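You operate a simulated robot arm through the tools that you are given. There is no shell and no other tool.

The job below is to be done with a simulated robot arm. You get a single attempt, and the scene is never put back.

Task
Pour the white jug into the water barrel through the funnel.
Fine: all of it, nothing spilt; jug, funnel and plug go back. Set down upright: rubber barrel plug, white jug by the barrel.

It is judged by the outcome, as a careful person would: the job done as asked, and still so three seconds after it is handed in. It fails if anything else is knocked over, pushed out of place, dropped, spilled or broken.

Robot
A 7-joint arm with a two-finger parallel gripper, fixed in place. Base frame: the origin is at the foot of the arm, x ahead of it, y to its left, z up. Units: m, rad, N and s.
Its first joint turns from -2.601 to 2.601 rad. Payload 3.5 kg.
The TCP is the grasp point between the finger pads, 0.023 m short of the fingertips. In the tool frame z runs along the fingers and y along their closing line. The gripper opens to 0.094 m. The fingers are 0.038 m wide and 0.01 m thick; the gripper's body (0.054 by 0.096 m) begins 0.039 m behind the TCP.
Orientation is that of the tool frame in the base frame, as [roll, pitch, yaw] about the fixed x, y, z axes, in that order (R = Rz(yaw) Ry(pitch) Rx(roll)). With the fingers straight down and closing along the base's y, the tool's x points along the base's -x, its y along +y and its z along -z.

Tools
- The arm moves only by the tool step_arm. Its argument "series" is a list of rows, each an object (a shift or turn left out is 0, a gripper value left out holds the last) with "fingers": the opening, from 0 (shut) to 1 (fully open); "delta_pos": the shift along the base's x, y, z in m, a list of three; "delta_rot": the turn, a rotation vector about the base's x, y, z in rad, a list of three. In form: [{"fingers": fingers, "delta_pos": [tx, ty, tz], "delta_rot": [ax, ay, az]}, ...]. A call has 1 to 20 rows; each row shifts and turns the commanded pose from where the row before left it. Rows are played at 5 a second. More than 0.05 m and 0.15 rad between two rows, or a gripper value outside its range, and nothing of the call is played. Where a pose cannot be reached the arm comes as near as it can. A force on the tool above 40 N (or 10 N above the force at the start of the call, whichever is more), or a blocked arm, ends the call early, and 0.2 s more pass. Each finger travels about 0.153 m/s and halts on what it meets, pressing with about 36 N; the grip force reading is that of the motor and also rises with nothing between the fingers. The clock runs only during rows and for 0.2 s after the last one: add rows that do not move to give the fingers time. It gives the time, the measured TCP pose, the force on the tool (base axes), the opening and the grip force at its end, in the units of the frame above (readings bear some noise), with the torque about the TCP (base axes, N m) and any sound that the robot's microphone picked up.
- Cameras (640 x 400 px; columns grow to the right, rows downward): "scene" is fixed at [0.2189, 0.4987, 1.3289]; the picture's right is [-0.54, -0.84, 0.00], its down [-0.78, 0.50, -0.36] and it looks along [0.30, -0.20, -0.93] (base axes); focal length 214 px, centre (320, 200). "wrist" rides on the gripper at [0.086, 0.016, -0.074] in the tool frame; the picture's right is [-0.18, 0.98, 0.00], its down [-0.58, -0.11, -0.81] and it looks along [-0.79, -0.15, 0.59] (tool axes); focal length 243 px, centre (320, 200). There is no depth. A picture from a camera that has moved, and an enlarged one, comes with that camera's place and axes in the base frame and with its lens.
- camera(camera): a new picture of that camera. No time passes.
- enlarge(camera, box): a new picture of the part [left, top, right, bottom] of that camera's present view, enlarged. No time passes.
- job_done(): hands the job in; it is judged then, once.

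Places have to be worked out from the pictures, the camera data and where the tool is seen. Open the gripper and draw the arm clear of the work before you hand the job in, unless the task says otherwise.

The tools are called after "Request:" as a command line: name --argument value ..., lists and objects as JSON in quotes. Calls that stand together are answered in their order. step_arm: Moves the arm, as the interface text tells. Its arguments: {"type":"object","properties":{"series":{"type":"array","items":{"type":"object","properties":{"fingers":{"type":"number"},"delta_pos":{"type":"array","items":{"type":"number"}},"delta_rot":{"type":"array","items":{"type":"number"}}}}}},"required":["series"]} The other tools are called the same way: camera (camera) takes a picture; enlarge (camera, box) takes an enlarged picture of a part of a camera's view; job_done () hands the job in.

At the start:

```text
time: 0.0
position: [0.8808, 0.6542, 1.2155]
ee_rot: [3.141, 0.0, 3.141]
contact_force: [-0.3, 0.0, -0.1]
torque: [0.02, 0.01, 0.0]
grip_width: 0.0938
gripper_force: 0.0
```

scene: 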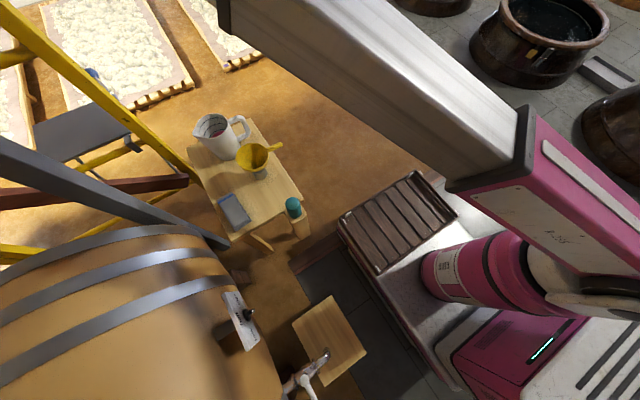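
wrist: 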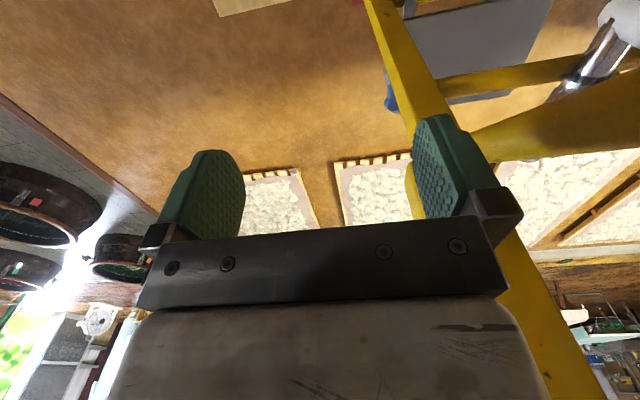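

I'll first look closely at the scene: the small table with jug and funnel, and the barrel.

Request:
enlarge --camera "scene" --box '[160, 90, 340, 260]'

Request:
enlarge --camera "scene" --box '[0, 200, 320, 400]'

Request:
enlarge --camera "scene" --box '[160, 260, 400, 400]'

Request:
camera --camera "wrist"

```text
2.35 times, centred on (250, 175) of scene
camera zoom: at [0.2189, 0.4987, 1.3289], right [-0.54, -0.84, 0.0], down [-0.78, 0.5, -0.36], along [0.3, -0.2, -0.93], focal length 505 px, centre (485, 259)
```

zoom: 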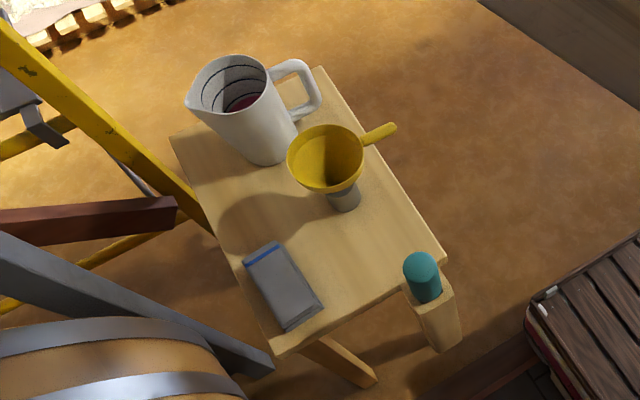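

```text
2.00 times, centred on (160, 300) of scene
camera zoom: at [0.2189, 0.4987, 1.3289], right [-0.54, -0.84, 0.0], down [-0.78, 0.5, -0.36], along [0.3, -0.2, -0.93], focal length 429 px, centre (640, 0)
```

zoom: 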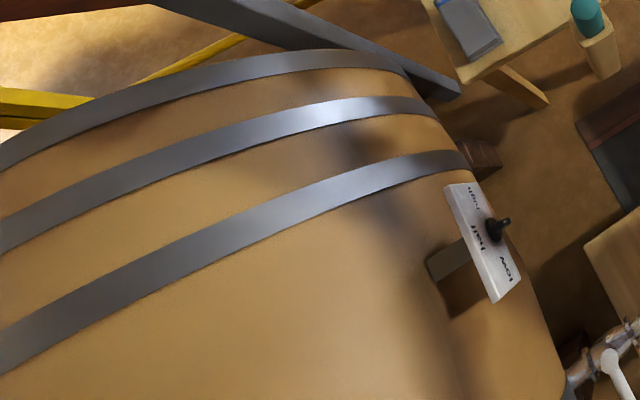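

```text
2.67 times, centred on (280, 330) of scene
camera zoom: at [0.2189, 0.4987, 1.3289], right [-0.54, -0.84, 0.0], down [-0.78, 0.5, -0.36], along [0.3, -0.2, -0.93], focal length 572 px, centre (427, -147)
```

zoom: 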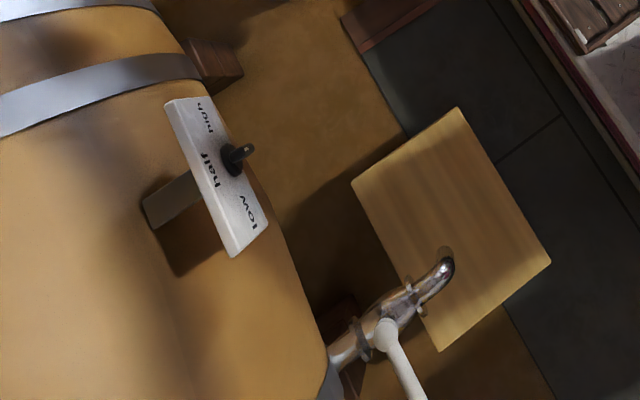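

```text
taken
camera wrist: at [0.7936, 0.6713, 1.2896], right [0.18, 0.98, 0.0], down [0.58, -0.11, 0.81], along [0.79, -0.15, -0.59], focal length 243 px, centre (320, 200)
```

wrist: 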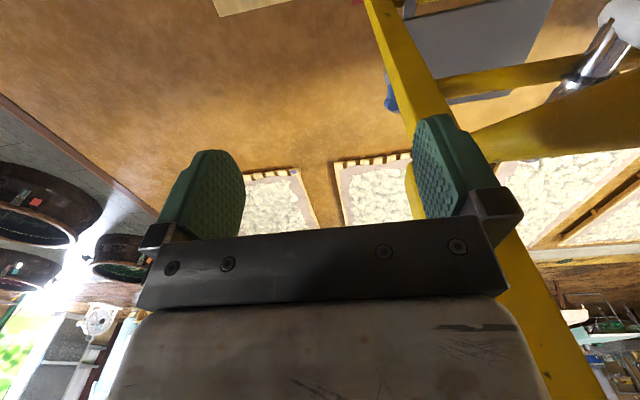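

The barrel lies to the robot's left (toward +y) and the table with jug and funnel is ahead. I can't see the bung hole yet, so I'll draw the gripper back from the yellow ladder and turn the wrist camera toward the barrel.

Request:
step_arm --series '[{"delta_pos": [-0.04, -0.03, 0]}, {"delta_pos": [-0.04, -0.03, 0]}, {"delta_pos": [-0.04, -0.03, 0]}, {"delta_pos": [-0.04, -0.03, 0]}, {"delta_pos": [-0.04, -0.03, 0]}, {"delta_pos": [-0.04, -0.03, 0], "delta_rot": [0, 0, 0.14]}, {"delta_pos": [-0.04, -0.03, 0], "delta_rot": [0, 0, 0.14]}, {"delta_pos": [-0.04, -0.03, 0], "delta_rot": [0, 0, 0.14]}, {"delta_pos": [-0.04, -0.03, 0], "delta_rot": [0, 0, 0.14]}, {"delta_pos": [-0.04, -0.03, 0], "delta_rot": [0, 0, 0.14]}, {"delta_rot": [0, 0, 0.14]}, {"delta_rot": [0, 0, 0.14]}, {"delta_rot": [0, 0, 0.14]}, {"delta_rot": [0, 0, 0.14]}, {"delta_rot": [0, 0, 0.14]}, {"delta_rot": [0, 0, 0.14]}, {"delta_rot": [0, 0, 0.1]}]'

Request:
camera --camera "wrist"

Request:
camera --camera "scene"

```text
time: 1.7
position: [0.6149, 0.4553, 1.1491]
ee_rot: [3.13, 0.021, -2.846]
contact_force: [-7.2, 19.2, -3.5]
torque: [-1.67, -1.01, -2.09]
grip_width: 0.0941
gripper_force: 0.1
out of reach, approached as far as the arm can: row 4, 5, 6, 7, 8
stopped in row 8: the force on the tool passed its limit at 101 N (the readings are from after the stop); the commanded pose is now the measured one
```

```text
taken
camera wrist: at [0.5246, 0.4445, 1.2223], right [-0.11, 0.99, 0.02], down [0.57, 0.05, 0.82], along [0.81, 0.1, -0.58], focal length 243 px, centre (320, 200)
```

wrist: 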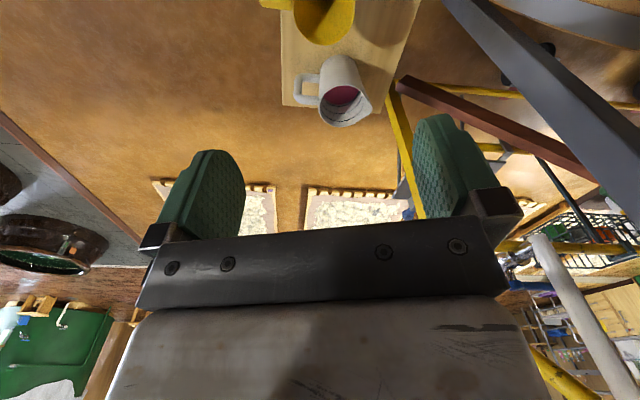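

```text
taken
```

scene: 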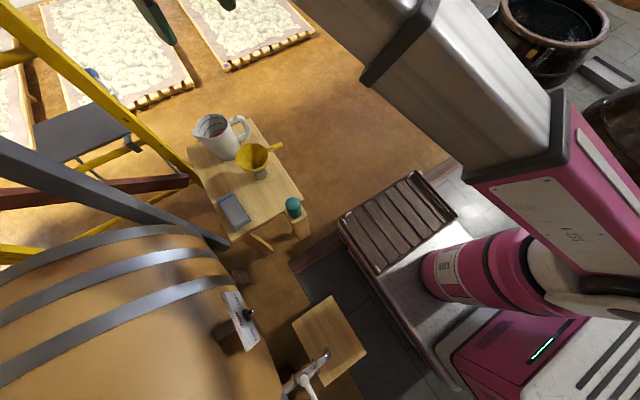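

The stop force sits at the wrist camera housing, so the gripper most likely met the robot's own forearm while retracted high up. I'll undo the yaw, move slightly out and lower, staying well above the jug at about (0.78, 0.53, top about 0.77).

Request:
step_arm --series '[{"delta_pos": [0.01, 0.02, -0.01], "delta_rot": [0, 0, -0.1]}, {"delta_pos": [0.01, 0.02, -0.02], "delta_rot": [0, 0, -0.1]}, {"delta_pos": [0, 0, -0.04], "delta_rot": [0, 0, -0.09]}, {"delta_pos": [0, 0, -0.04]}, {"delta_pos": [0, 0, -0.03]}]'

Request:
camera --camera "scene"

Request:
camera --camera "wrist"

```text
time: 2.9
position: [0.6335, 0.4941, 1.0085]
ee_rot: [3.131, 0.021, -3.133]
contact_force: [1.1, -0.4, -0.1]
torque: [0.02, 0.02, -0.01]
grip_width: 0.094
gripper_force: 0.0
```

```text
taken
```

scene: 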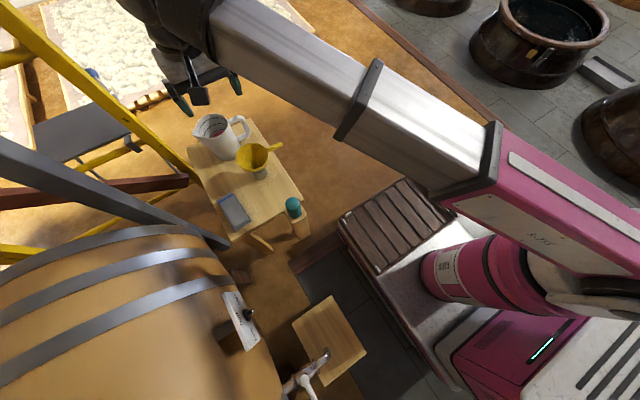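

```text
taken
camera wrist: at [0.5447, 0.509, 1.0797], right [0.17, 0.98, 0.01], down [0.56, -0.11, 0.82], along [0.81, -0.13, -0.58], focal length 243 px, centre (320, 200)
```

wrist: 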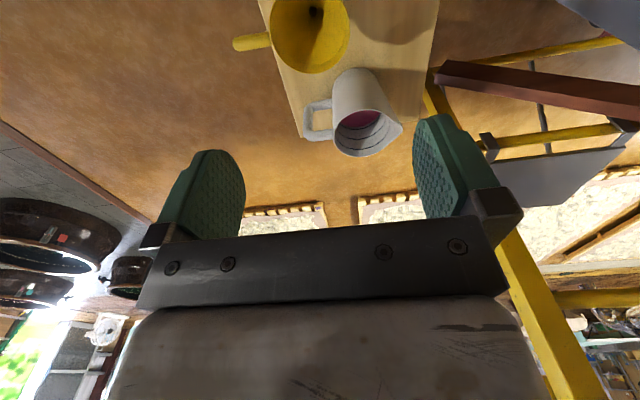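

The arm is free again with no force. Now I'll yaw the wrist at this lower height so the camera looks toward the barrel at +y.

Request:
step_arm --series '[{"delta_rot": [0, 0, 0.14]}, {"delta_rot": [0, 0, 0.14]}, {"delta_rot": [0, 0, 0.14]}, {"delta_rot": [0, 0, 0.14]}, {"delta_rot": [0, 0, 0.14]}, {"delta_rot": [0, 0, 0.14]}, {"delta_rot": [0, 0, 0.14]}, {"delta_rot": [0, 0, 0.14]}, {"delta_rot": [0, 0, 0.14]}, {"delta_rot": [0, 0, 0.14]}, {"delta_rot": [0, 0, 0.14]}, {"delta_rot": [0, 0, 0.14]}]'

Request:
camera --camera "wrist"

Request:
camera --camera "scene"

```text
time: 5.5
position: [0.6345, 0.4955, 1.0094]
ee_rot: [3.131, 0.021, -1.45]
contact_force: [-0.1, 0.1, -0.3]
torque: [-0.02, -0.02, 0.01]
grip_width: 0.0939
gripper_force: 0.0
```

```text
taken
camera wrist: at [0.6286, 0.4057, 1.0817], right [-1.0, 0.06, 0.01], down [0.05, 0.57, 0.82], along [0.04, 0.82, -0.58], focal length 243 px, centre (320, 200)
```

wrist: 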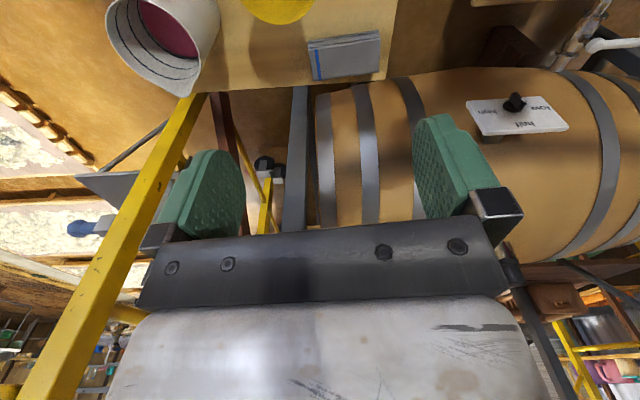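

```text
taken
```

scene: 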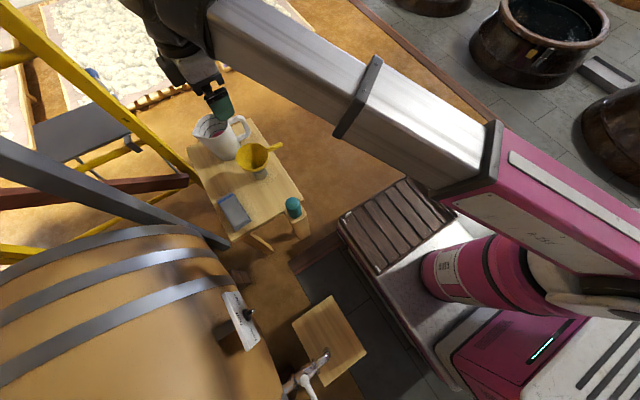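

The barrel lies along x with its gauge plate facing the robot; the top middle is still hidden behind the gripper. I'll yaw further to look toward the barrel's middle.

Request:
step_arm --series '[{"delta_rot": [0, 0, 0.14]}, {"delta_rot": [0, 0, 0.14]}, {"delta_rot": [0, 0, 0.14]}, {"delta_rot": [0, 0, 0.14]}, {"delta_rot": [0, 0, 0.14]}]'

Request:
camera --camera "wrist"

```text
time: 6.7
position: [0.6326, 0.4953, 1.01]
ee_rot: [3.13, 0.021, -0.747]
contact_force: [0.1, -0.2, -0.2]
torque: [0.01, 0.04, -0.02]
grip_width: 0.0939
gripper_force: 0.1
```

```text
taken
camera wrist: at [0.6869, 0.424, 1.0818], right [-0.8, -0.59, 0.01], down [-0.33, 0.47, 0.82], along [-0.49, 0.65, -0.58], focal length 243 px, centre (320, 200)
```

wrist: 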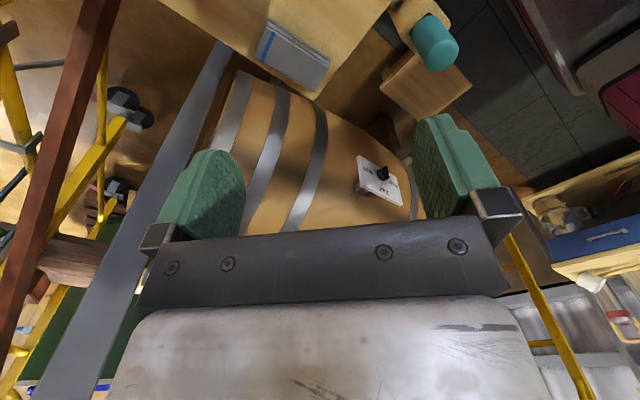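

The gripper hides the barrel top, so I'll tilt the tool up toward the barrel to bring the top into view above the fingers.

Request:
step_arm --series '[{"delta_rot": [0.112, 0.083, 0]}, {"delta_rot": [0.112, 0.083, 0]}, {"delta_rot": [0.112, 0.083, 0]}, {"delta_rot": [0.112, 0.083, 0], "delta_pos": [0, 0, 0.02]}, {"delta_rot": [0.112, 0.083, 0], "delta_pos": [0, 0, 0.03]}]'

Request:
camera --camera "wrist"

Request:
camera --camera "scene"

```text
time: 7.9
position: [0.6354, 0.4977, 1.06]
ee_rot: [-3.001, 0.708, -0.696]
contact_force: [-0.4, 1.1, 0.4]
torque: [-0.02, -0.01, 0.01]
grip_width: 0.0941
gripper_force: 0.0
```

```text
taken
camera wrist: at [0.7031, 0.4056, 1.0569], right [-0.8, -0.6, 0.01], down [0.06, -0.06, 1.0], along [-0.6, 0.8, 0.09], focal length 243 px, centre (320, 200)
```

wrist: 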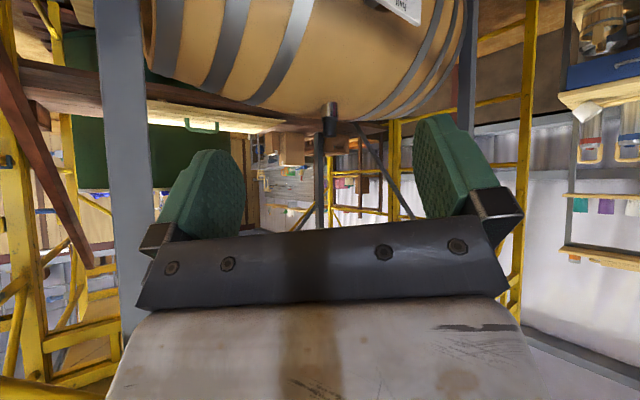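

```text
taken
```

scene: 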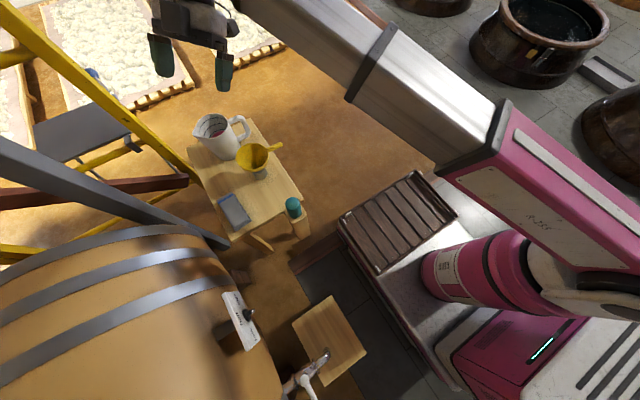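

Now the rubber plug is visible on top of the barrel. I'll enlarge it.

Request:
enlarge --camera "wrist" --box '[240, 0, 480, 160]'

```text
2.50 times, centred on (360, 80) of wrist
camera zoom: at [0.7031, 0.4056, 1.0569], right [-0.8, -0.6, 0.01], down [0.06, -0.06, 1.0], along [-0.6, 0.8, 0.09], focal length 606 px, centre (220, 500)
```

zoom: 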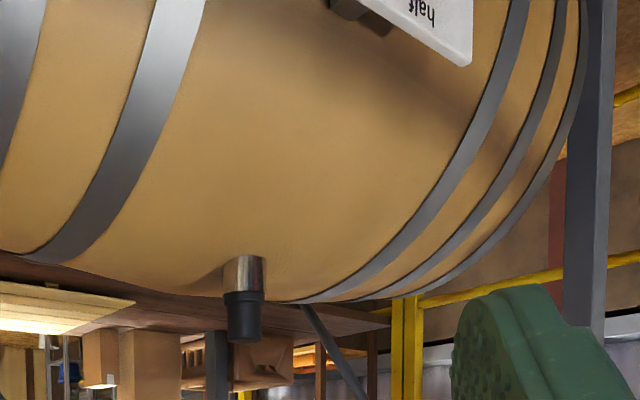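

The plug (black) sits in a metal neck on top of the barrel. I'll shift the camera sideways with the same orientation for a second sight line to triangulate the plug.

Request:
step_arm --series '[{"delta_pos": [-0.03, 0, 0.01]}, {"delta_pos": [-0.03, 0, 0.01]}, {"delta_pos": [-0.03, 0, 0.01]}, {"delta_pos": [-0.03, 0, 0.01]}, {"delta_pos": [-0.03, 0, 0.0]}]'

Request:
camera --camera "wrist"

Request:
enlarge --camera "wrist" --box '[160, 0, 400, 160]'

```text
time: 9.1
position: [0.4833, 0.4961, 1.1031]
ee_rot: [-3.001, 0.705, -0.694]
contact_force: [0.9, -0.3, 0.5]
torque: [0.02, -0.01, 0.03]
grip_width: 0.0938
gripper_force: 0.0
```

```text
taken
camera wrist: at [0.5515, 0.4035, 1.0995], right [-0.8, -0.6, 0.01], down [0.06, -0.06, 1.0], along [-0.6, 0.8, 0.08], focal length 243 px, centre (320, 200)
```

wrist: 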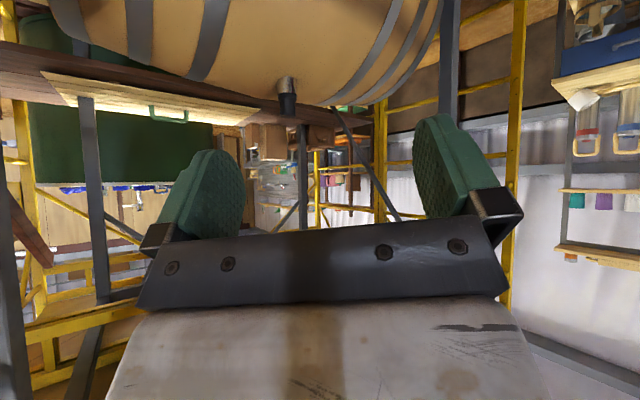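

```text
2.50 times, centred on (280, 80) of wrist
camera zoom: at [0.5515, 0.4035, 1.0995], right [-0.8, -0.6, 0.01], down [0.06, -0.06, 1.0], along [-0.6, 0.8, 0.08], focal length 606 px, centre (420, 500)
```

zoom: 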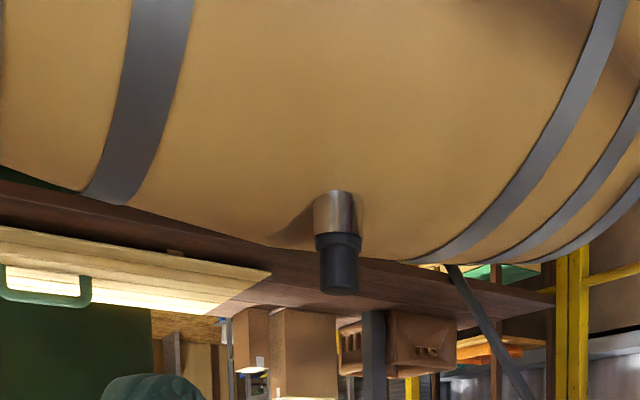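

Triangulation puts the neck top at about (0.195, 1.029, 0.855), with the plug reaching to z≈0.915 (grip part about 4.3 cm in diameter). Next I'll look closely at the table: undo the tilt, lower and yaw back toward the jug and funnel.

Request:
step_arm --series '[{"delta_pos": [0, -0.02, -0.02], "delta_rot": [-0.112, -0.083, 0]}, {"delta_pos": [0, -0.02, -0.02], "delta_rot": [-0.112, -0.083, 0]}, {"delta_pos": [0, -0.02, -0.02], "delta_rot": [-0.112, -0.083, 0]}, {"delta_pos": [0, -0.02, -0.02], "delta_rot": [-0.112, -0.083, 0]}, {"delta_pos": [-0.01, -0.02, -0.02], "delta_rot": [-0.112, -0.083, 0]}, {"delta_pos": [-0.01, 0, -0.01], "delta_rot": [0, 0, -0.14]}, {"delta_pos": [-0.01, 0, -0.01], "delta_rot": [0, 0, -0.14]}, {"delta_pos": [-0.01, 0, 0], "delta_rot": [0, 0, -0.14]}, {"delta_pos": [-0.01, 0, 0], "delta_rot": [0, 0, -0.14]}, {"delta_rot": [0, 0, -0.14]}, {"delta_rot": [0, 0, -0.14]}, {"delta_rot": [0, 0, -0.14]}, {"delta_rot": [0, 0, -0.14]}, {"delta_rot": [0, 0, -0.14]}, {"delta_rot": [0, 0, -0.14]}, {"delta_rot": [0, 0, -0.14]}, {"delta_rot": [0, 0, -0.14]}]'

Request:
camera --camera "wrist"

Request:
camera --camera "scene"

```text
time: 12.7
position: [0.4331, 0.3944, 0.9817]
ee_rot: [3.13, 0.021, -2.435]
contact_force: [0.0, 0.0, 0.3]
torque: [-0.01, 0.01, -0.01]
grip_width: 0.094
gripper_force: 0.1
```

```text
taken
camera wrist: at [0.3561, 0.3491, 1.0532], right [-0.5, 0.87, 0.01], down [0.51, 0.28, 0.82], along [0.7, 0.41, -0.58], focal length 243 px, centre (320, 200)
```

wrist: 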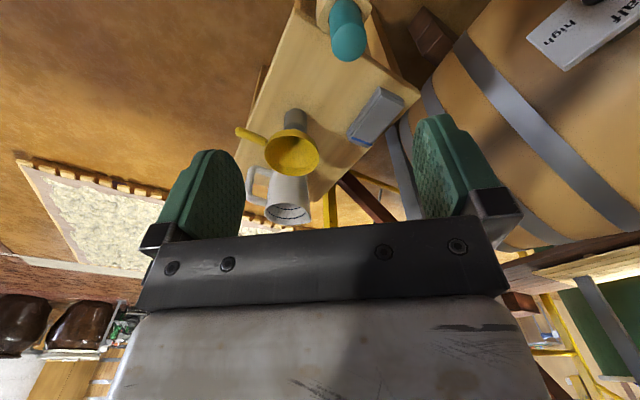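

```text
taken
```

scene: 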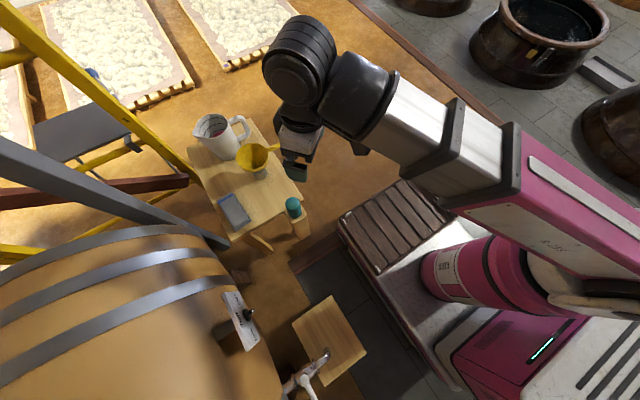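

Request:
enlarge --camera "wrist" --box '[220, 60, 420, 240]'

Request:
enlarge --camera "scene" --box '[180, 100, 310, 200]'

```text
2.22 times, centred on (320, 150) of wrist
camera zoom: at [0.3561, 0.3491, 1.0532], right [-0.5, 0.87, 0.01], down [0.51, 0.28, 0.82], along [0.7, 0.41, -0.58], focal length 539 px, centre (320, 311)
```

zoom: 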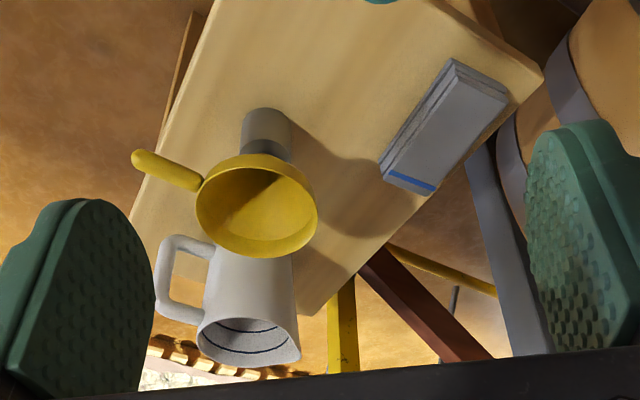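

```text
4.00 times, centred on (245, 150) of scene
camera zoom: at [0.2189, 0.4987, 1.3289], right [-0.54, -0.84, 0.0], down [-0.78, 0.5, -0.36], along [0.3, -0.2, -0.93], focal length 858 px, centre (620, 400)
```

zoom: 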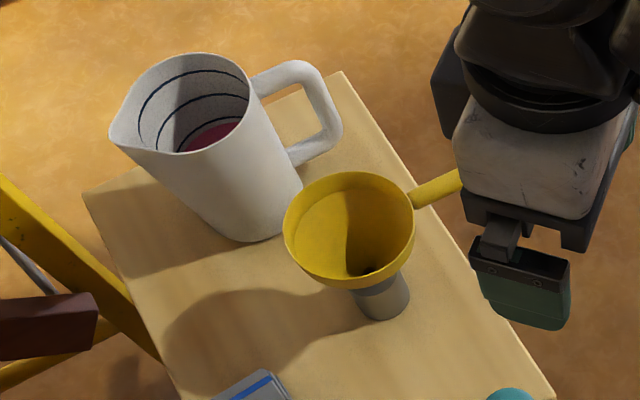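

The table (top z≈0.55) holds the jug at about (0.86, 0.54), handle toward −y, and the funnel in a grey stand at about (0.68, 0.48), handle toward −y. I'll start with the plug: level the tool, swing to the barrel at z≈1.0 with the camera facing outward, and check reach just short of the neck.

Request:
step_arm --series '[{"delta_rot": [-0.0224, 0.0085, 0]}, {"delta_pos": [-0.018, 0.034, 0.002], "delta_rot": [0, 0, 0.0665]}, {"delta_pos": [-0.018, 0.034, 0.002], "delta_rot": [0, 0, 0.0665]}, {"delta_pos": [-0.018, 0.034, 0.002], "delta_rot": [0, 0, 0.0665]}, {"delta_pos": [-0.018, 0.034, 0.002], "delta_rot": [0, 0, 0.0665]}, {"delta_pos": [-0.018, 0.034, 0.002], "delta_rot": [0, 0, 0.0665]}, {"delta_pos": [-0.018, 0.034, 0.002], "delta_rot": [0, 0, 0.0665]}, {"delta_pos": [-0.018, 0.034, 0.002], "delta_rot": [0, 0, 0.0665]}, {"delta_pos": [-0.018, 0.034, 0.002], "delta_rot": [0, 0, 0.0665]}, {"delta_pos": [-0.018, 0.034, 0.002], "delta_rot": [0, 0, 0.0665]}, {"delta_pos": [-0.018, 0.034, 0.002], "delta_rot": [0, 0, 0.0665]}, {"delta_pos": [-0.018, 0.034, 0.002], "delta_rot": [0, 0, 0.0665]}, {"delta_pos": [-0.018, 0.034, 0.002], "delta_rot": [0, 0, 0.0665]}, {"delta_pos": [-0.018, 0.034, 0.002], "delta_rot": [0, 0, 0.0665]}]'

Request:
camera --camera "wrist"

Request:
camera --camera "scene"

```text
time: 15.7
position: [0.1995, 0.8421, 1.0051]
ee_rot: [-3.14, 0.002, -1.569]
contact_force: [0.8, 0.8, -0.5]
torque: [0.0, 0.01, 0.01]
grip_width: 0.0939
gripper_force: 0.1
```

```text
taken
camera wrist: at [0.1823, 0.7551, 1.08], right [-0.98, 0.18, 0.0], down [0.11, 0.58, 0.81], along [0.15, 0.79, -0.59], focal length 243 px, centre (320, 200)
```

wrist: 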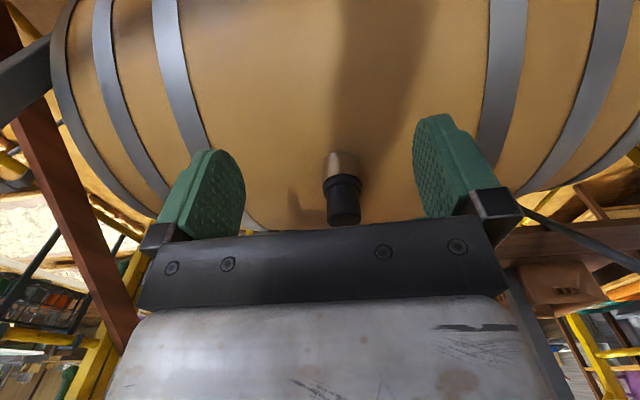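

```text
taken
```

scene: 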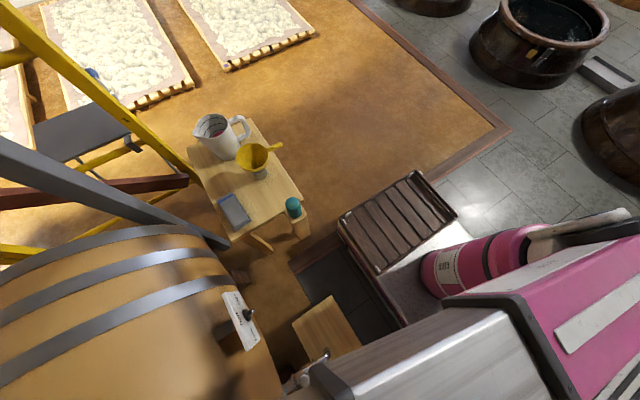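

Excellent view of the plug and neck between the fingers. I'll enlarge it to pin the position.

Request:
enlarge --camera "wrist" --box '[280, 130, 400, 240]'

```text
3.64 times, centred on (340, 185) of wrist
camera zoom: at [0.1823, 0.7551, 1.08], right [-0.98, 0.18, 0.0], down [0.11, 0.58, 0.81], along [0.15, 0.79, -0.59], focal length 882 px, centre (247, 254)
```

zoom: 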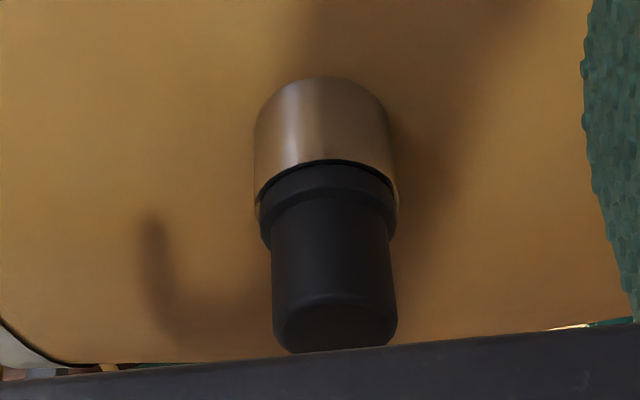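

The plug centre comes out at about (0.200, 1.028), top z≈0.915. I'll move over it at z≈1.0, then lower to z≈0.90 with the fingers open either side along x.

Request:
step_arm --series '[{"delta_pos": [0, 0.04, 0]}, {"delta_pos": [0, 0.04, 0]}, {"delta_pos": [0, 0.04, 0]}, {"delta_pos": [0, 0.04, 0]}, {"delta_pos": [0.0005, 0.026, 0]}, {}]'

Request:
camera --camera "wrist"

```text
time: 17.1
position: [0.1996, 1.0247, 1.0057]
ee_rot: [-3.14, 0.001, -1.569]
contact_force: [-0.5, 0.0, -0.6]
torque: [0.02, 0.05, 0.04]
grip_width: 0.0941
gripper_force: 0.1
```

```text
taken
camera wrist: at [0.1833, 0.9384, 1.0797], right [-0.98, 0.18, 0.0], down [0.11, 0.58, 0.81], along [0.15, 0.79, -0.59], focal length 243 px, centre (320, 200)
```

wrist: 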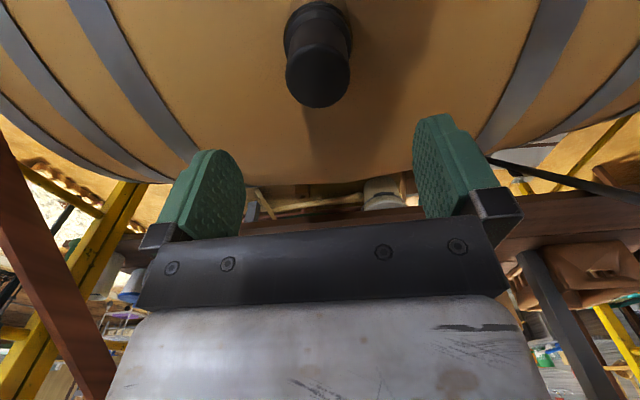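

Reach is fine and the plug is centred under the gripper. Lowering onto it now.

Request:
step_arm --series '[{"delta_pos": [0.0005, 0, -0.03]}, {"delta_pos": [0, 0, -0.03]}, {"delta_pos": [0, 0, -0.025]}, {"delta_pos": [0, 0, -0.022]}, {}]'

Request:
camera --camera "wrist"

```text
time: 18.3
position: [0.2004, 1.022, 0.8976]
ee_rot: [-3.14, 0.001, -1.567]
contact_force: [0.9, -0.4, 0.4]
torque: [-0.03, 0.01, 0.01]
grip_width: 0.094
gripper_force: 0.1
```

```text
taken
camera wrist: at [0.1843, 0.9362, 0.9715], right [-0.98, 0.18, 0.0], down [0.11, 0.58, 0.81], along [0.15, 0.79, -0.59], focal length 243 px, centre (320, 200)
```

wrist: 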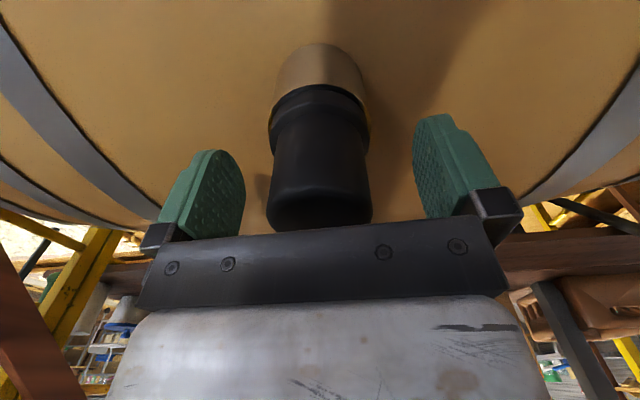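

The plug stands between the fingers. Closing the grip on it.

Request:
step_arm --series '[{"fingers": 0.3}, {"fingers": 0.3}, {"fingers": 0.0}, {"fingers": 0.0}, {"fingers": 0.0}]'

Request:
camera --camera "wrist"

```text
time: 19.5
position: [0.2016, 1.0223, 0.8977]
ee_rot: [-3.139, -0.001, -1.569]
contact_force: [0.1, -0.8, 0.0]
torque: [0.0, -0.01, 0.0]
grip_width: 0.0508
gripper_force: 36.2
```

```text
taken
camera wrist: at [0.1843, 0.9362, 0.9718], right [-0.98, 0.18, 0.0], down [0.11, 0.58, 0.81], along [0.15, 0.79, -0.59], focal length 243 px, centre (320, 200)
```

wrist: 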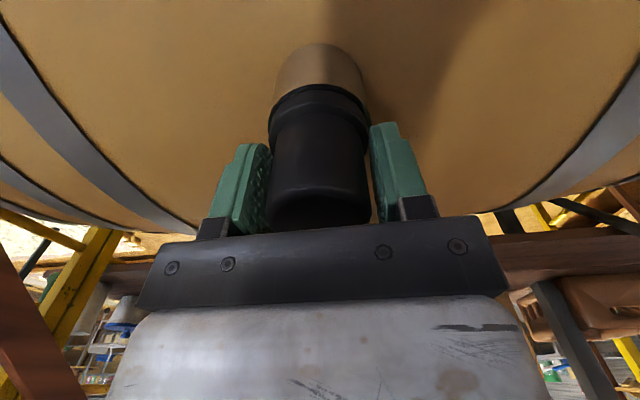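

The grip holds at 0.051 m with 36 N. I'll pull the plug straight up slowly and check.

Request:
step_arm --series '[{"delta_pos": [0, 0, 0.01]}, {"delta_pos": [0, 0, 0.01]}, {"delta_pos": [0, 0, 0.015]}, {"delta_pos": [0, 0, 0.02]}, {"delta_pos": [0, 0, 0.02]}, {}]'

Request:
camera --camera "wrist"

```text
time: 20.9
position: [0.1989, 1.0244, 0.9736]
ee_rot: [-3.141, 0.0, -1.57]
contact_force: [0.9, -0.5, -1.2]
torque: [0.02, 0.05, -0.01]
grip_width: 0.0502
gripper_force: 35.9
```

```text
taken
camera wrist: at [0.1831, 0.938, 1.0473], right [-0.98, 0.18, 0.0], down [0.11, 0.58, 0.81], along [0.15, 0.79, -0.59], focal length 243 px, centre (320, 200)
```

wrist: 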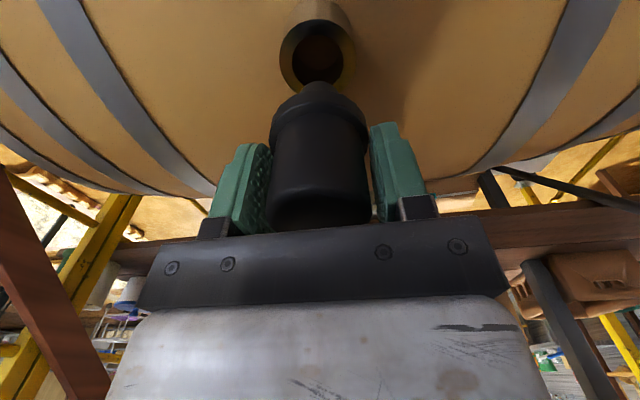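

The plug is out and held; the neck's bore is visible. I'll enlarge to measure neck and plug.

Request:
enlarge --camera "wrist" --box '[250, 0, 390, 110]'

```text
3.64 times, centred on (320, 55) of wrist
camera zoom: at [0.1831, 0.938, 1.0473], right [-0.98, 0.18, 0.0], down [0.11, 0.58, 0.81], along [0.15, 0.79, -0.59], focal length 882 px, centre (320, 727)
```

zoom: 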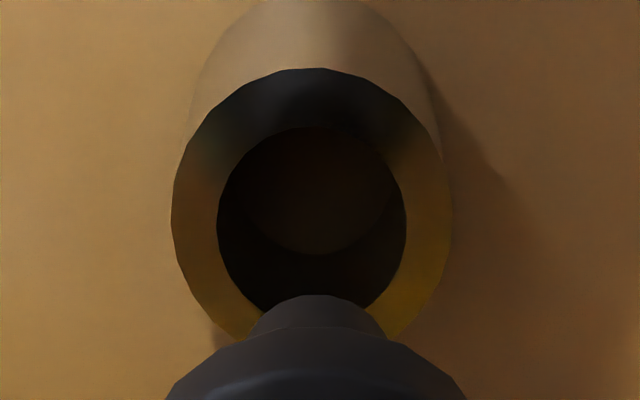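

The neck is centred near (0.200, 1.020), rim z≈0.855, bore ≈38 mm; the plug has a narrower stem below its collar. I'll carry the plug away over the barrel, back toward the table, turning to the initial yaw on the way.

Request:
step_arm --series '[{"delta_pos": [0, -0.03, 0.01]}, {"delta_pos": [0, -0.04, 0.01]}, {"delta_pos": [0, -0.04, 0.01]}, {"delta_pos": [0, -0.04, 0]}, {"delta_pos": [0, -0.04, 0], "delta_rot": [0, 0, -0.11]}, {"delta_pos": [0.01, -0.04, 0], "delta_rot": [0, 0, -0.12]}, {"delta_pos": [0.02, -0.04, 0], "delta_rot": [0, 0, -0.12]}, {"delta_pos": [0.02, -0.04, 0], "delta_rot": [0, 0, -0.12]}, {"delta_pos": [0.03, -0.03, 0], "delta_rot": [0, 0, -0.12]}, {"delta_pos": [0.03, -0.03, 0], "delta_rot": [0, 0, -0.12]}, {"delta_pos": [0.03, -0.03, 0], "delta_rot": [0, 0, -0.12]}, {"delta_pos": [0.03, -0.03, 0], "delta_rot": [0, 0, -0.12]}, {"delta_pos": [0.03, -0.02, 0], "delta_rot": [0, 0, -0.12]}, {"delta_pos": [0.03, -0.01, -0.01], "delta_rot": [0, 0, -0.12]}, {"delta_pos": [0.03, -0.01, -0.01], "delta_rot": [0, 0, -0.12]}, {"delta_pos": [0.03, -0.01, -0.01], "delta_rot": [0, 0, -0.12]}, {"delta_pos": [0.03, 0, -0.01], "delta_rot": [0, 0, -0.12]}, {"delta_pos": [0.03, 0, -0.01], "delta_rot": [0, 0, -0.021]}]'

Request:
camera --camera "scene"

Request:
camera --camera "wrist"

```text
time: 24.7
position: [0.5513, 0.545, 0.9549]
ee_rot: [3.141, 0.0, -3.141]
contact_force: [-0.2, 0.3, -1.3]
torque: [0.01, -0.04, 0.0]
grip_width: 0.0504
gripper_force: 36.1
```

```text
taken
```

scene: 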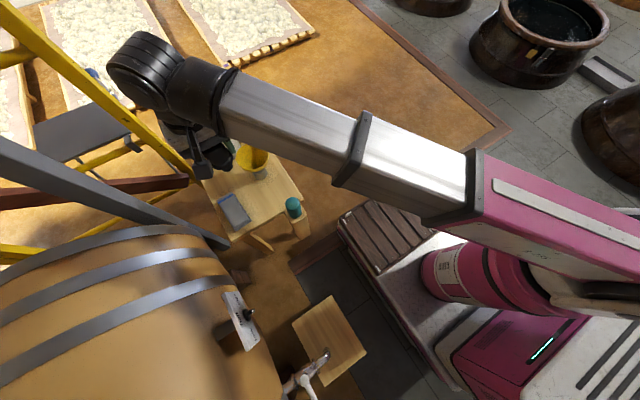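

```text
taken
camera wrist: at [0.4644, 0.5617, 1.0293], right [0.18, 0.98, 0.0], down [0.58, -0.11, 0.81], along [0.79, -0.15, -0.59], focal length 243 px, centre (320, 200)
```

wrist: 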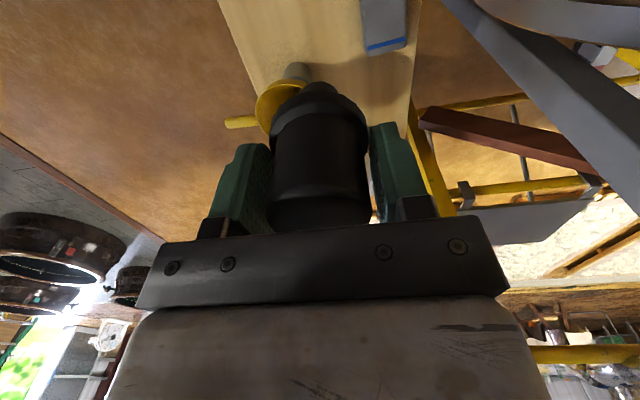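

Request:
enlarge --camera "scene" --box '[150, 100, 310, 220]'

Request:
enlarge --camera "wrist" --box '[220, 30, 440, 240]'

```text
3.33 times, centred on (230, 160) of scene
camera zoom: at [0.2189, 0.4987, 1.3289], right [-0.54, -0.84, 0.0], down [-0.78, 0.5, -0.36], along [0.3, -0.2, -0.93], focal length 715 px, centre (620, 333)
```

zoom: 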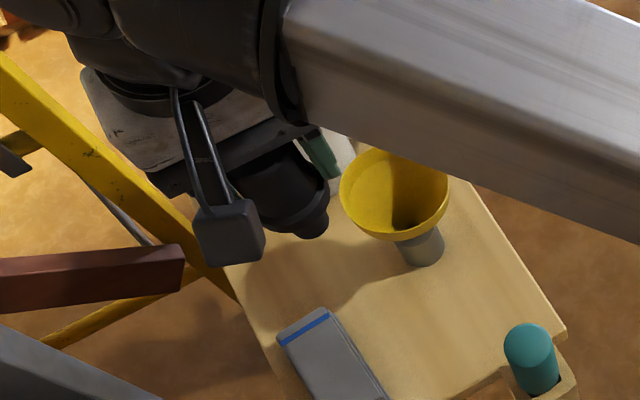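

```text
1.90 times, centred on (330, 135) of wrist
camera zoom: at [0.4644, 0.5617, 1.0293], right [0.18, 0.98, 0.0], down [0.58, -0.11, 0.81], along [0.79, -0.15, -0.59], focal length 462 px, centre (301, 324)
```

zoom: 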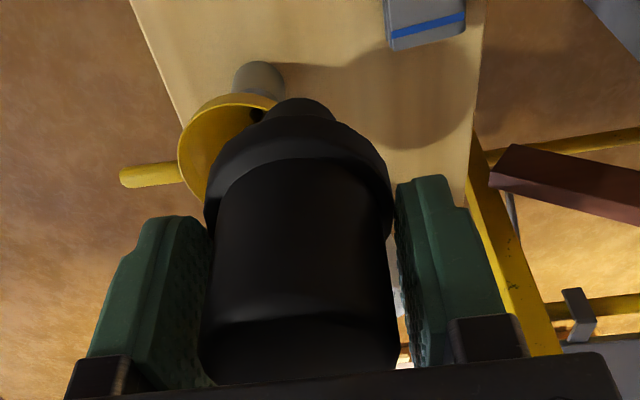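

The plug's stem is short (about 2–2.5 cm). I'll carry it to a free spot on the table at about (0.72, 0.60), away from the funnel and jug, and lower most of the way.

Request:
step_arm --series '[{"delta_pos": [0.034, 0.011, -0.02]}, {"delta_pos": [0.034, 0.011, -0.03]}, {"delta_pos": [0.034, 0.011, -0.03]}, {"delta_pos": [0.034, 0.011, -0.03]}, {"delta_pos": [0.033, 0.011, -0.03]}, {"delta_pos": [0, 0, -0.04]}, {"delta_pos": [0, 0, -0.04]}, {"delta_pos": [0, 0, -0.04]}, {"delta_pos": [0, 0, -0.03]}, {}]'

Request:
camera --camera "scene"

Request:
camera --camera "wrist"

```text
time: 26.9
position: [0.7196, 0.5983, 0.6633]
ee_rot: [-3.141, 0.0, -3.139]
contact_force: [-0.2, -0.3, 0.0]
torque: [0.0, 0.02, 0.0]
grip_width: 0.0506
gripper_force: 35.2
```

```text
taken
```

scene: 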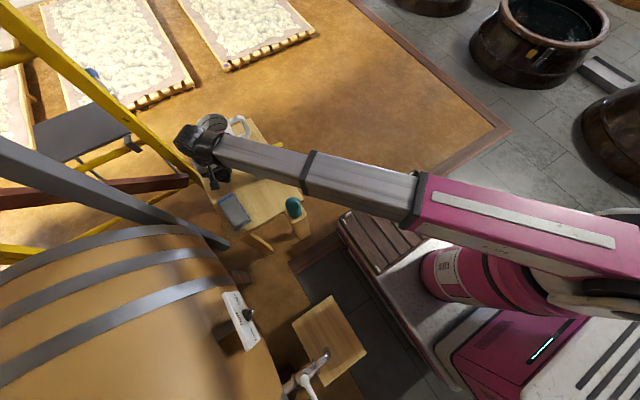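

```text
taken
camera wrist: at [0.6321, 0.615, 0.736], right [0.18, 0.98, 0.0], down [0.58, -0.11, 0.81], along [0.79, -0.15, -0.59], focal length 243 px, centre (320, 200)
```

wrist: 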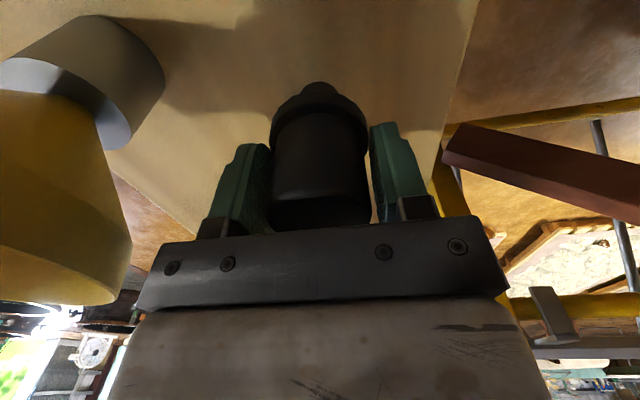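

The stem tip appears roughly 2 cm above the table. Lowering in small steps while watching the force.

Request:
step_arm --series '[{"delta_pos": [0, 0, -0.006]}, {"delta_pos": [0, 0, -0.004]}, {}]'

Request:
enlarge --camera "wrist" --box '[240, 40, 400, 160]'

```text
time: 27.7
position: [0.7198, 0.5989, 0.6511]
ee_rot: [3.14, 0.0, -3.139]
contact_force: [1.1, -0.6, -0.9]
torque: [0.06, -0.04, 0.0]
grip_width: 0.0504
gripper_force: 35.2
```

```text
3.33 times, centred on (320, 100) of wrist
camera zoom: at [0.6322, 0.615, 0.726], right [0.18, 0.98, 0.0], down [0.58, -0.11, 0.81], along [0.79, -0.15, -0.59], focal length 809 px, centre (320, 533)
```

zoom: 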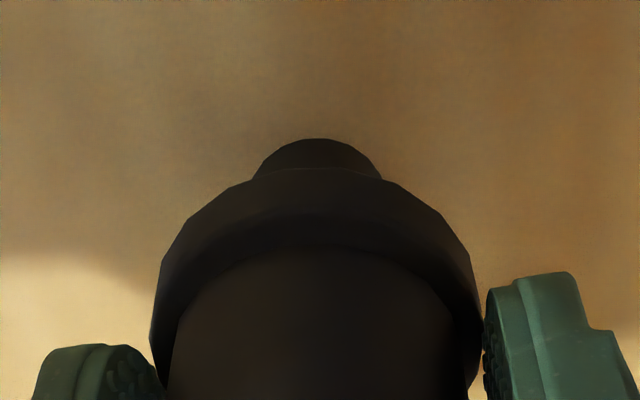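

Request:
step_arm --series '[{"delta_pos": [0, 0, -0.004]}, {"delta_pos": [0, 0, -0.004]}, {}]'

Request:
enlarge --camera "wrist" --box '[240, 40, 400, 160]'

```text
time: 28.5
position: [0.7198, 0.5977, 0.6459]
ee_rot: [3.141, 0.0, -3.141]
contact_force: [-0.7, -0.5, -0.3]
torque: [0.06, -0.01, 0.02]
grip_width: 0.0507
gripper_force: 36.5
```

```text
3.33 times, centred on (320, 100) of wrist
camera zoom: at [0.6325, 0.6139, 0.7194], right [0.18, 0.98, 0.0], down [0.58, -0.11, 0.81], along [0.79, -0.15, -0.59], focal length 809 px, centre (320, 533)
```

zoom: 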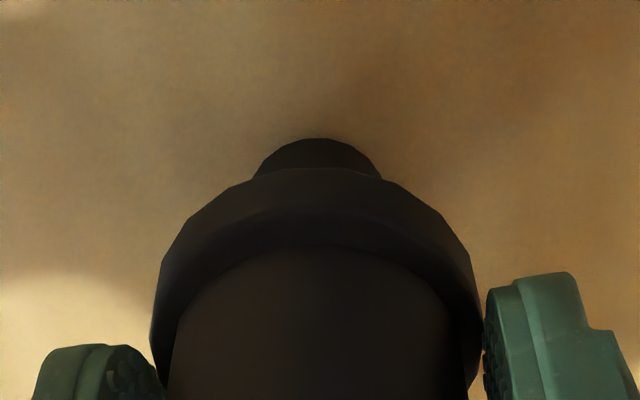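

No contact yet. I'll keep lowering in 3–4 mm steps.

Request:
step_arm --series '[{"delta_pos": [0, 0, -0.003]}, {"delta_pos": [0, 0, -0.003]}, {}]'

Request:
enlarge --camera "wrist" --box '[240, 40, 400, 160]'

```text
time: 29.1
position: [0.7201, 0.598, 0.6444]
ee_rot: [3.139, 0.004, 3.141]
contact_force: [-1.7, -0.8, 14.3]
torque: [-0.05, 0.2, 0.04]
grip_width: 0.0502
gripper_force: 36.2
stopped in row 3: the force on the tool passed its limit at 46 N (the readings are from after the stop); the commanded pose is now the measured one
```

```text
3.33 times, centred on (320, 100) of wrist
camera zoom: at [0.632, 0.6131, 0.7171], right [0.18, 0.98, 0.0], down [0.58, -0.11, 0.81], along [0.8, -0.15, -0.59], focal length 809 px, centre (320, 533)
```

zoom: 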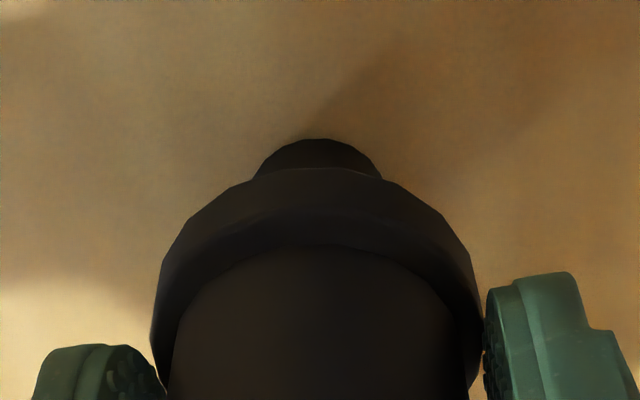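

The plug bottom now touches the table (14 N upward). I'll ease up 1 mm to relax the force, then open the fingers.

Request:
step_arm --series '[{"delta_pos": [0, 0, 0.001]}, {}]'

```text
time: 29.7
position: [0.7199, 0.5969, 0.6441]
ee_rot: [3.141, 0.003, -3.14]
contact_force: [-1.3, 0.2, 3.0]
torque: [0.02, 0.09, 0.0]
grip_width: 0.0506
gripper_force: 36.1
```

Request:
step_arm --series '[{"fingers": 0.6}, {"fingers": 0.7}, {"fingers": 1.0}, {}, {}]'

Request:
camera --camera "wrist"

```text
time: 30.9
position: [0.7173, 0.5967, 0.6439]
ee_rot: [-3.141, 0.003, -3.14]
contact_force: [0.7, 0.6, 0.3]
torque: [0.02, 0.02, 0.0]
grip_width: 0.094
gripper_force: 0.1
```

```text
taken
camera wrist: at [0.6321, 0.6133, 0.7174], right [0.18, 0.98, 0.0], down [0.58, -0.11, 0.81], along [0.79, -0.15, -0.59], focal length 243 px, centre (320, 200)
```

wrist: 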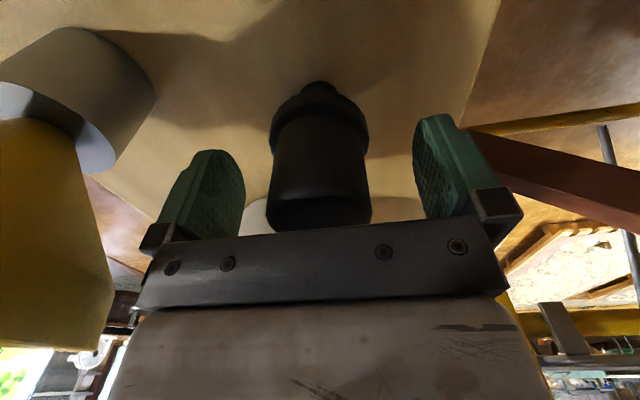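

The plug stands on its own. Lifting straight up and away, then a look down at it.

Request:
step_arm --series '[{"delta_pos": [0, 0, 0.02]}, {"delta_pos": [0, 0, 0.03]}, {"delta_pos": [0, 0, 0.04]}, {"delta_pos": [-0.01, 0, 0.05]}, {"delta_pos": [-0.02, -0.02, 0.04]}, {"delta_pos": [-0.03, -0.03, 0.03]}, {"delta_pos": [-0.03, -0.03, 0.02]}]'

Request:
camera --camera "wrist"

Request:
camera --camera "scene"

```text
refused: row 4 steps farther than a row can; nothing moved
```

```text
taken
camera wrist: at [0.6321, 0.6133, 0.7174], right [0.18, 0.98, 0.0], down [0.58, -0.11, 0.81], along [0.79, -0.15, -0.59], focal length 243 px, centre (320, 200)
```

wrist: 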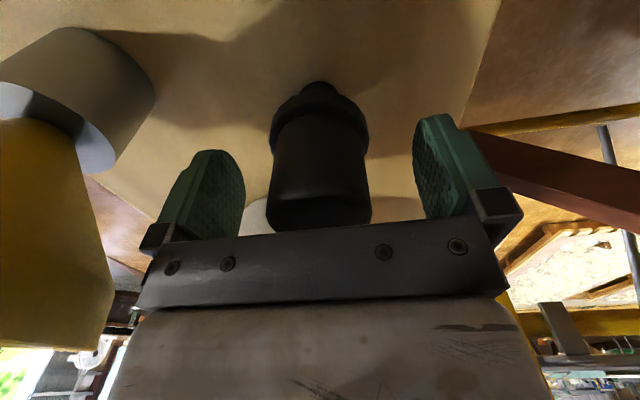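

```text
taken
```

scene: 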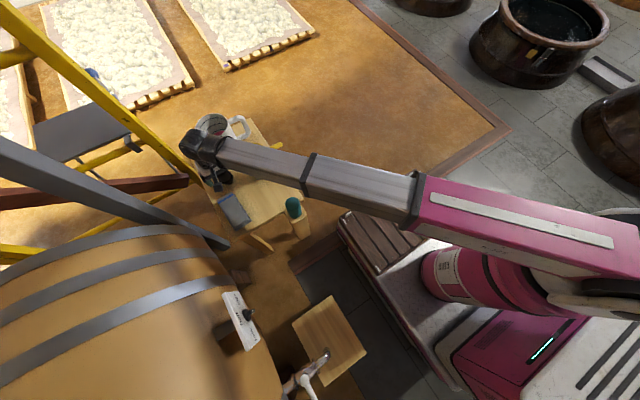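

One row was slightly over the step limit, so nothing moved; I repeat the lift with shorter rows.

Request:
step_arm --series '[{"delta_pos": [0, 0, 0.02]}, {"delta_pos": [0, 0, 0.03]}, {"delta_pos": [0, 0, 0.04]}, {"delta_pos": [-0.01, 0, 0.045]}, {"delta_pos": [-0.02, -0.02, 0.035]}, {"delta_pos": [-0.03, -0.025, 0.025]}, {"delta_pos": [-0.03, -0.03, 0.02]}]'

Request:
camera --camera "wrist"

Request:
camera --camera "scene"

```text
time: 32.5
position: [0.6302, 0.5214, 0.8587]
ee_rot: [3.141, 0.003, -3.14]
contact_force: [-0.5, -0.6, 0.6]
torque: [0.0, -0.04, 0.0]
grip_width: 0.0941
gripper_force: 0.1
```

```text
taken
camera wrist: at [0.5434, 0.5376, 0.9323], right [0.18, 0.98, 0.0], down [0.58, -0.11, 0.81], along [0.79, -0.15, -0.59], focal length 243 px, centre (320, 200)
```

wrist: 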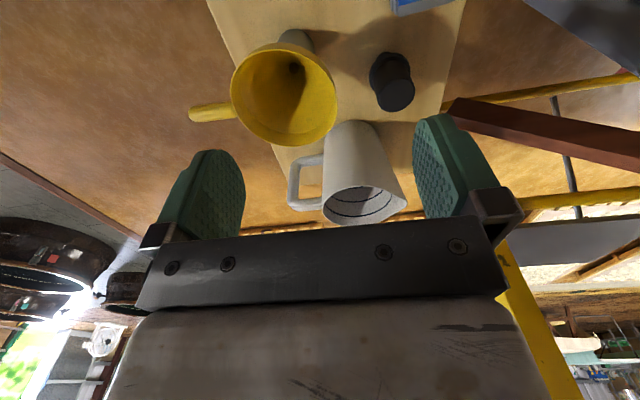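

```text
taken
```

scene: 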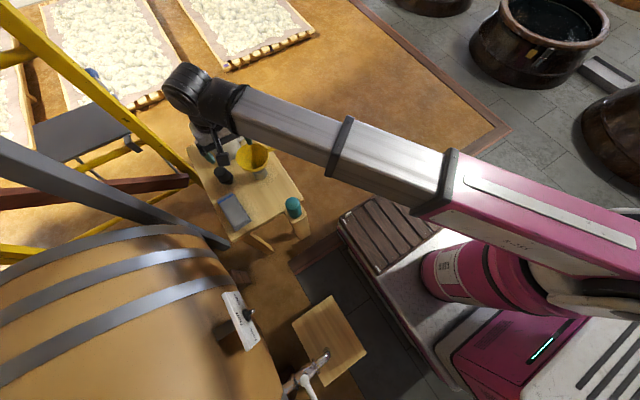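

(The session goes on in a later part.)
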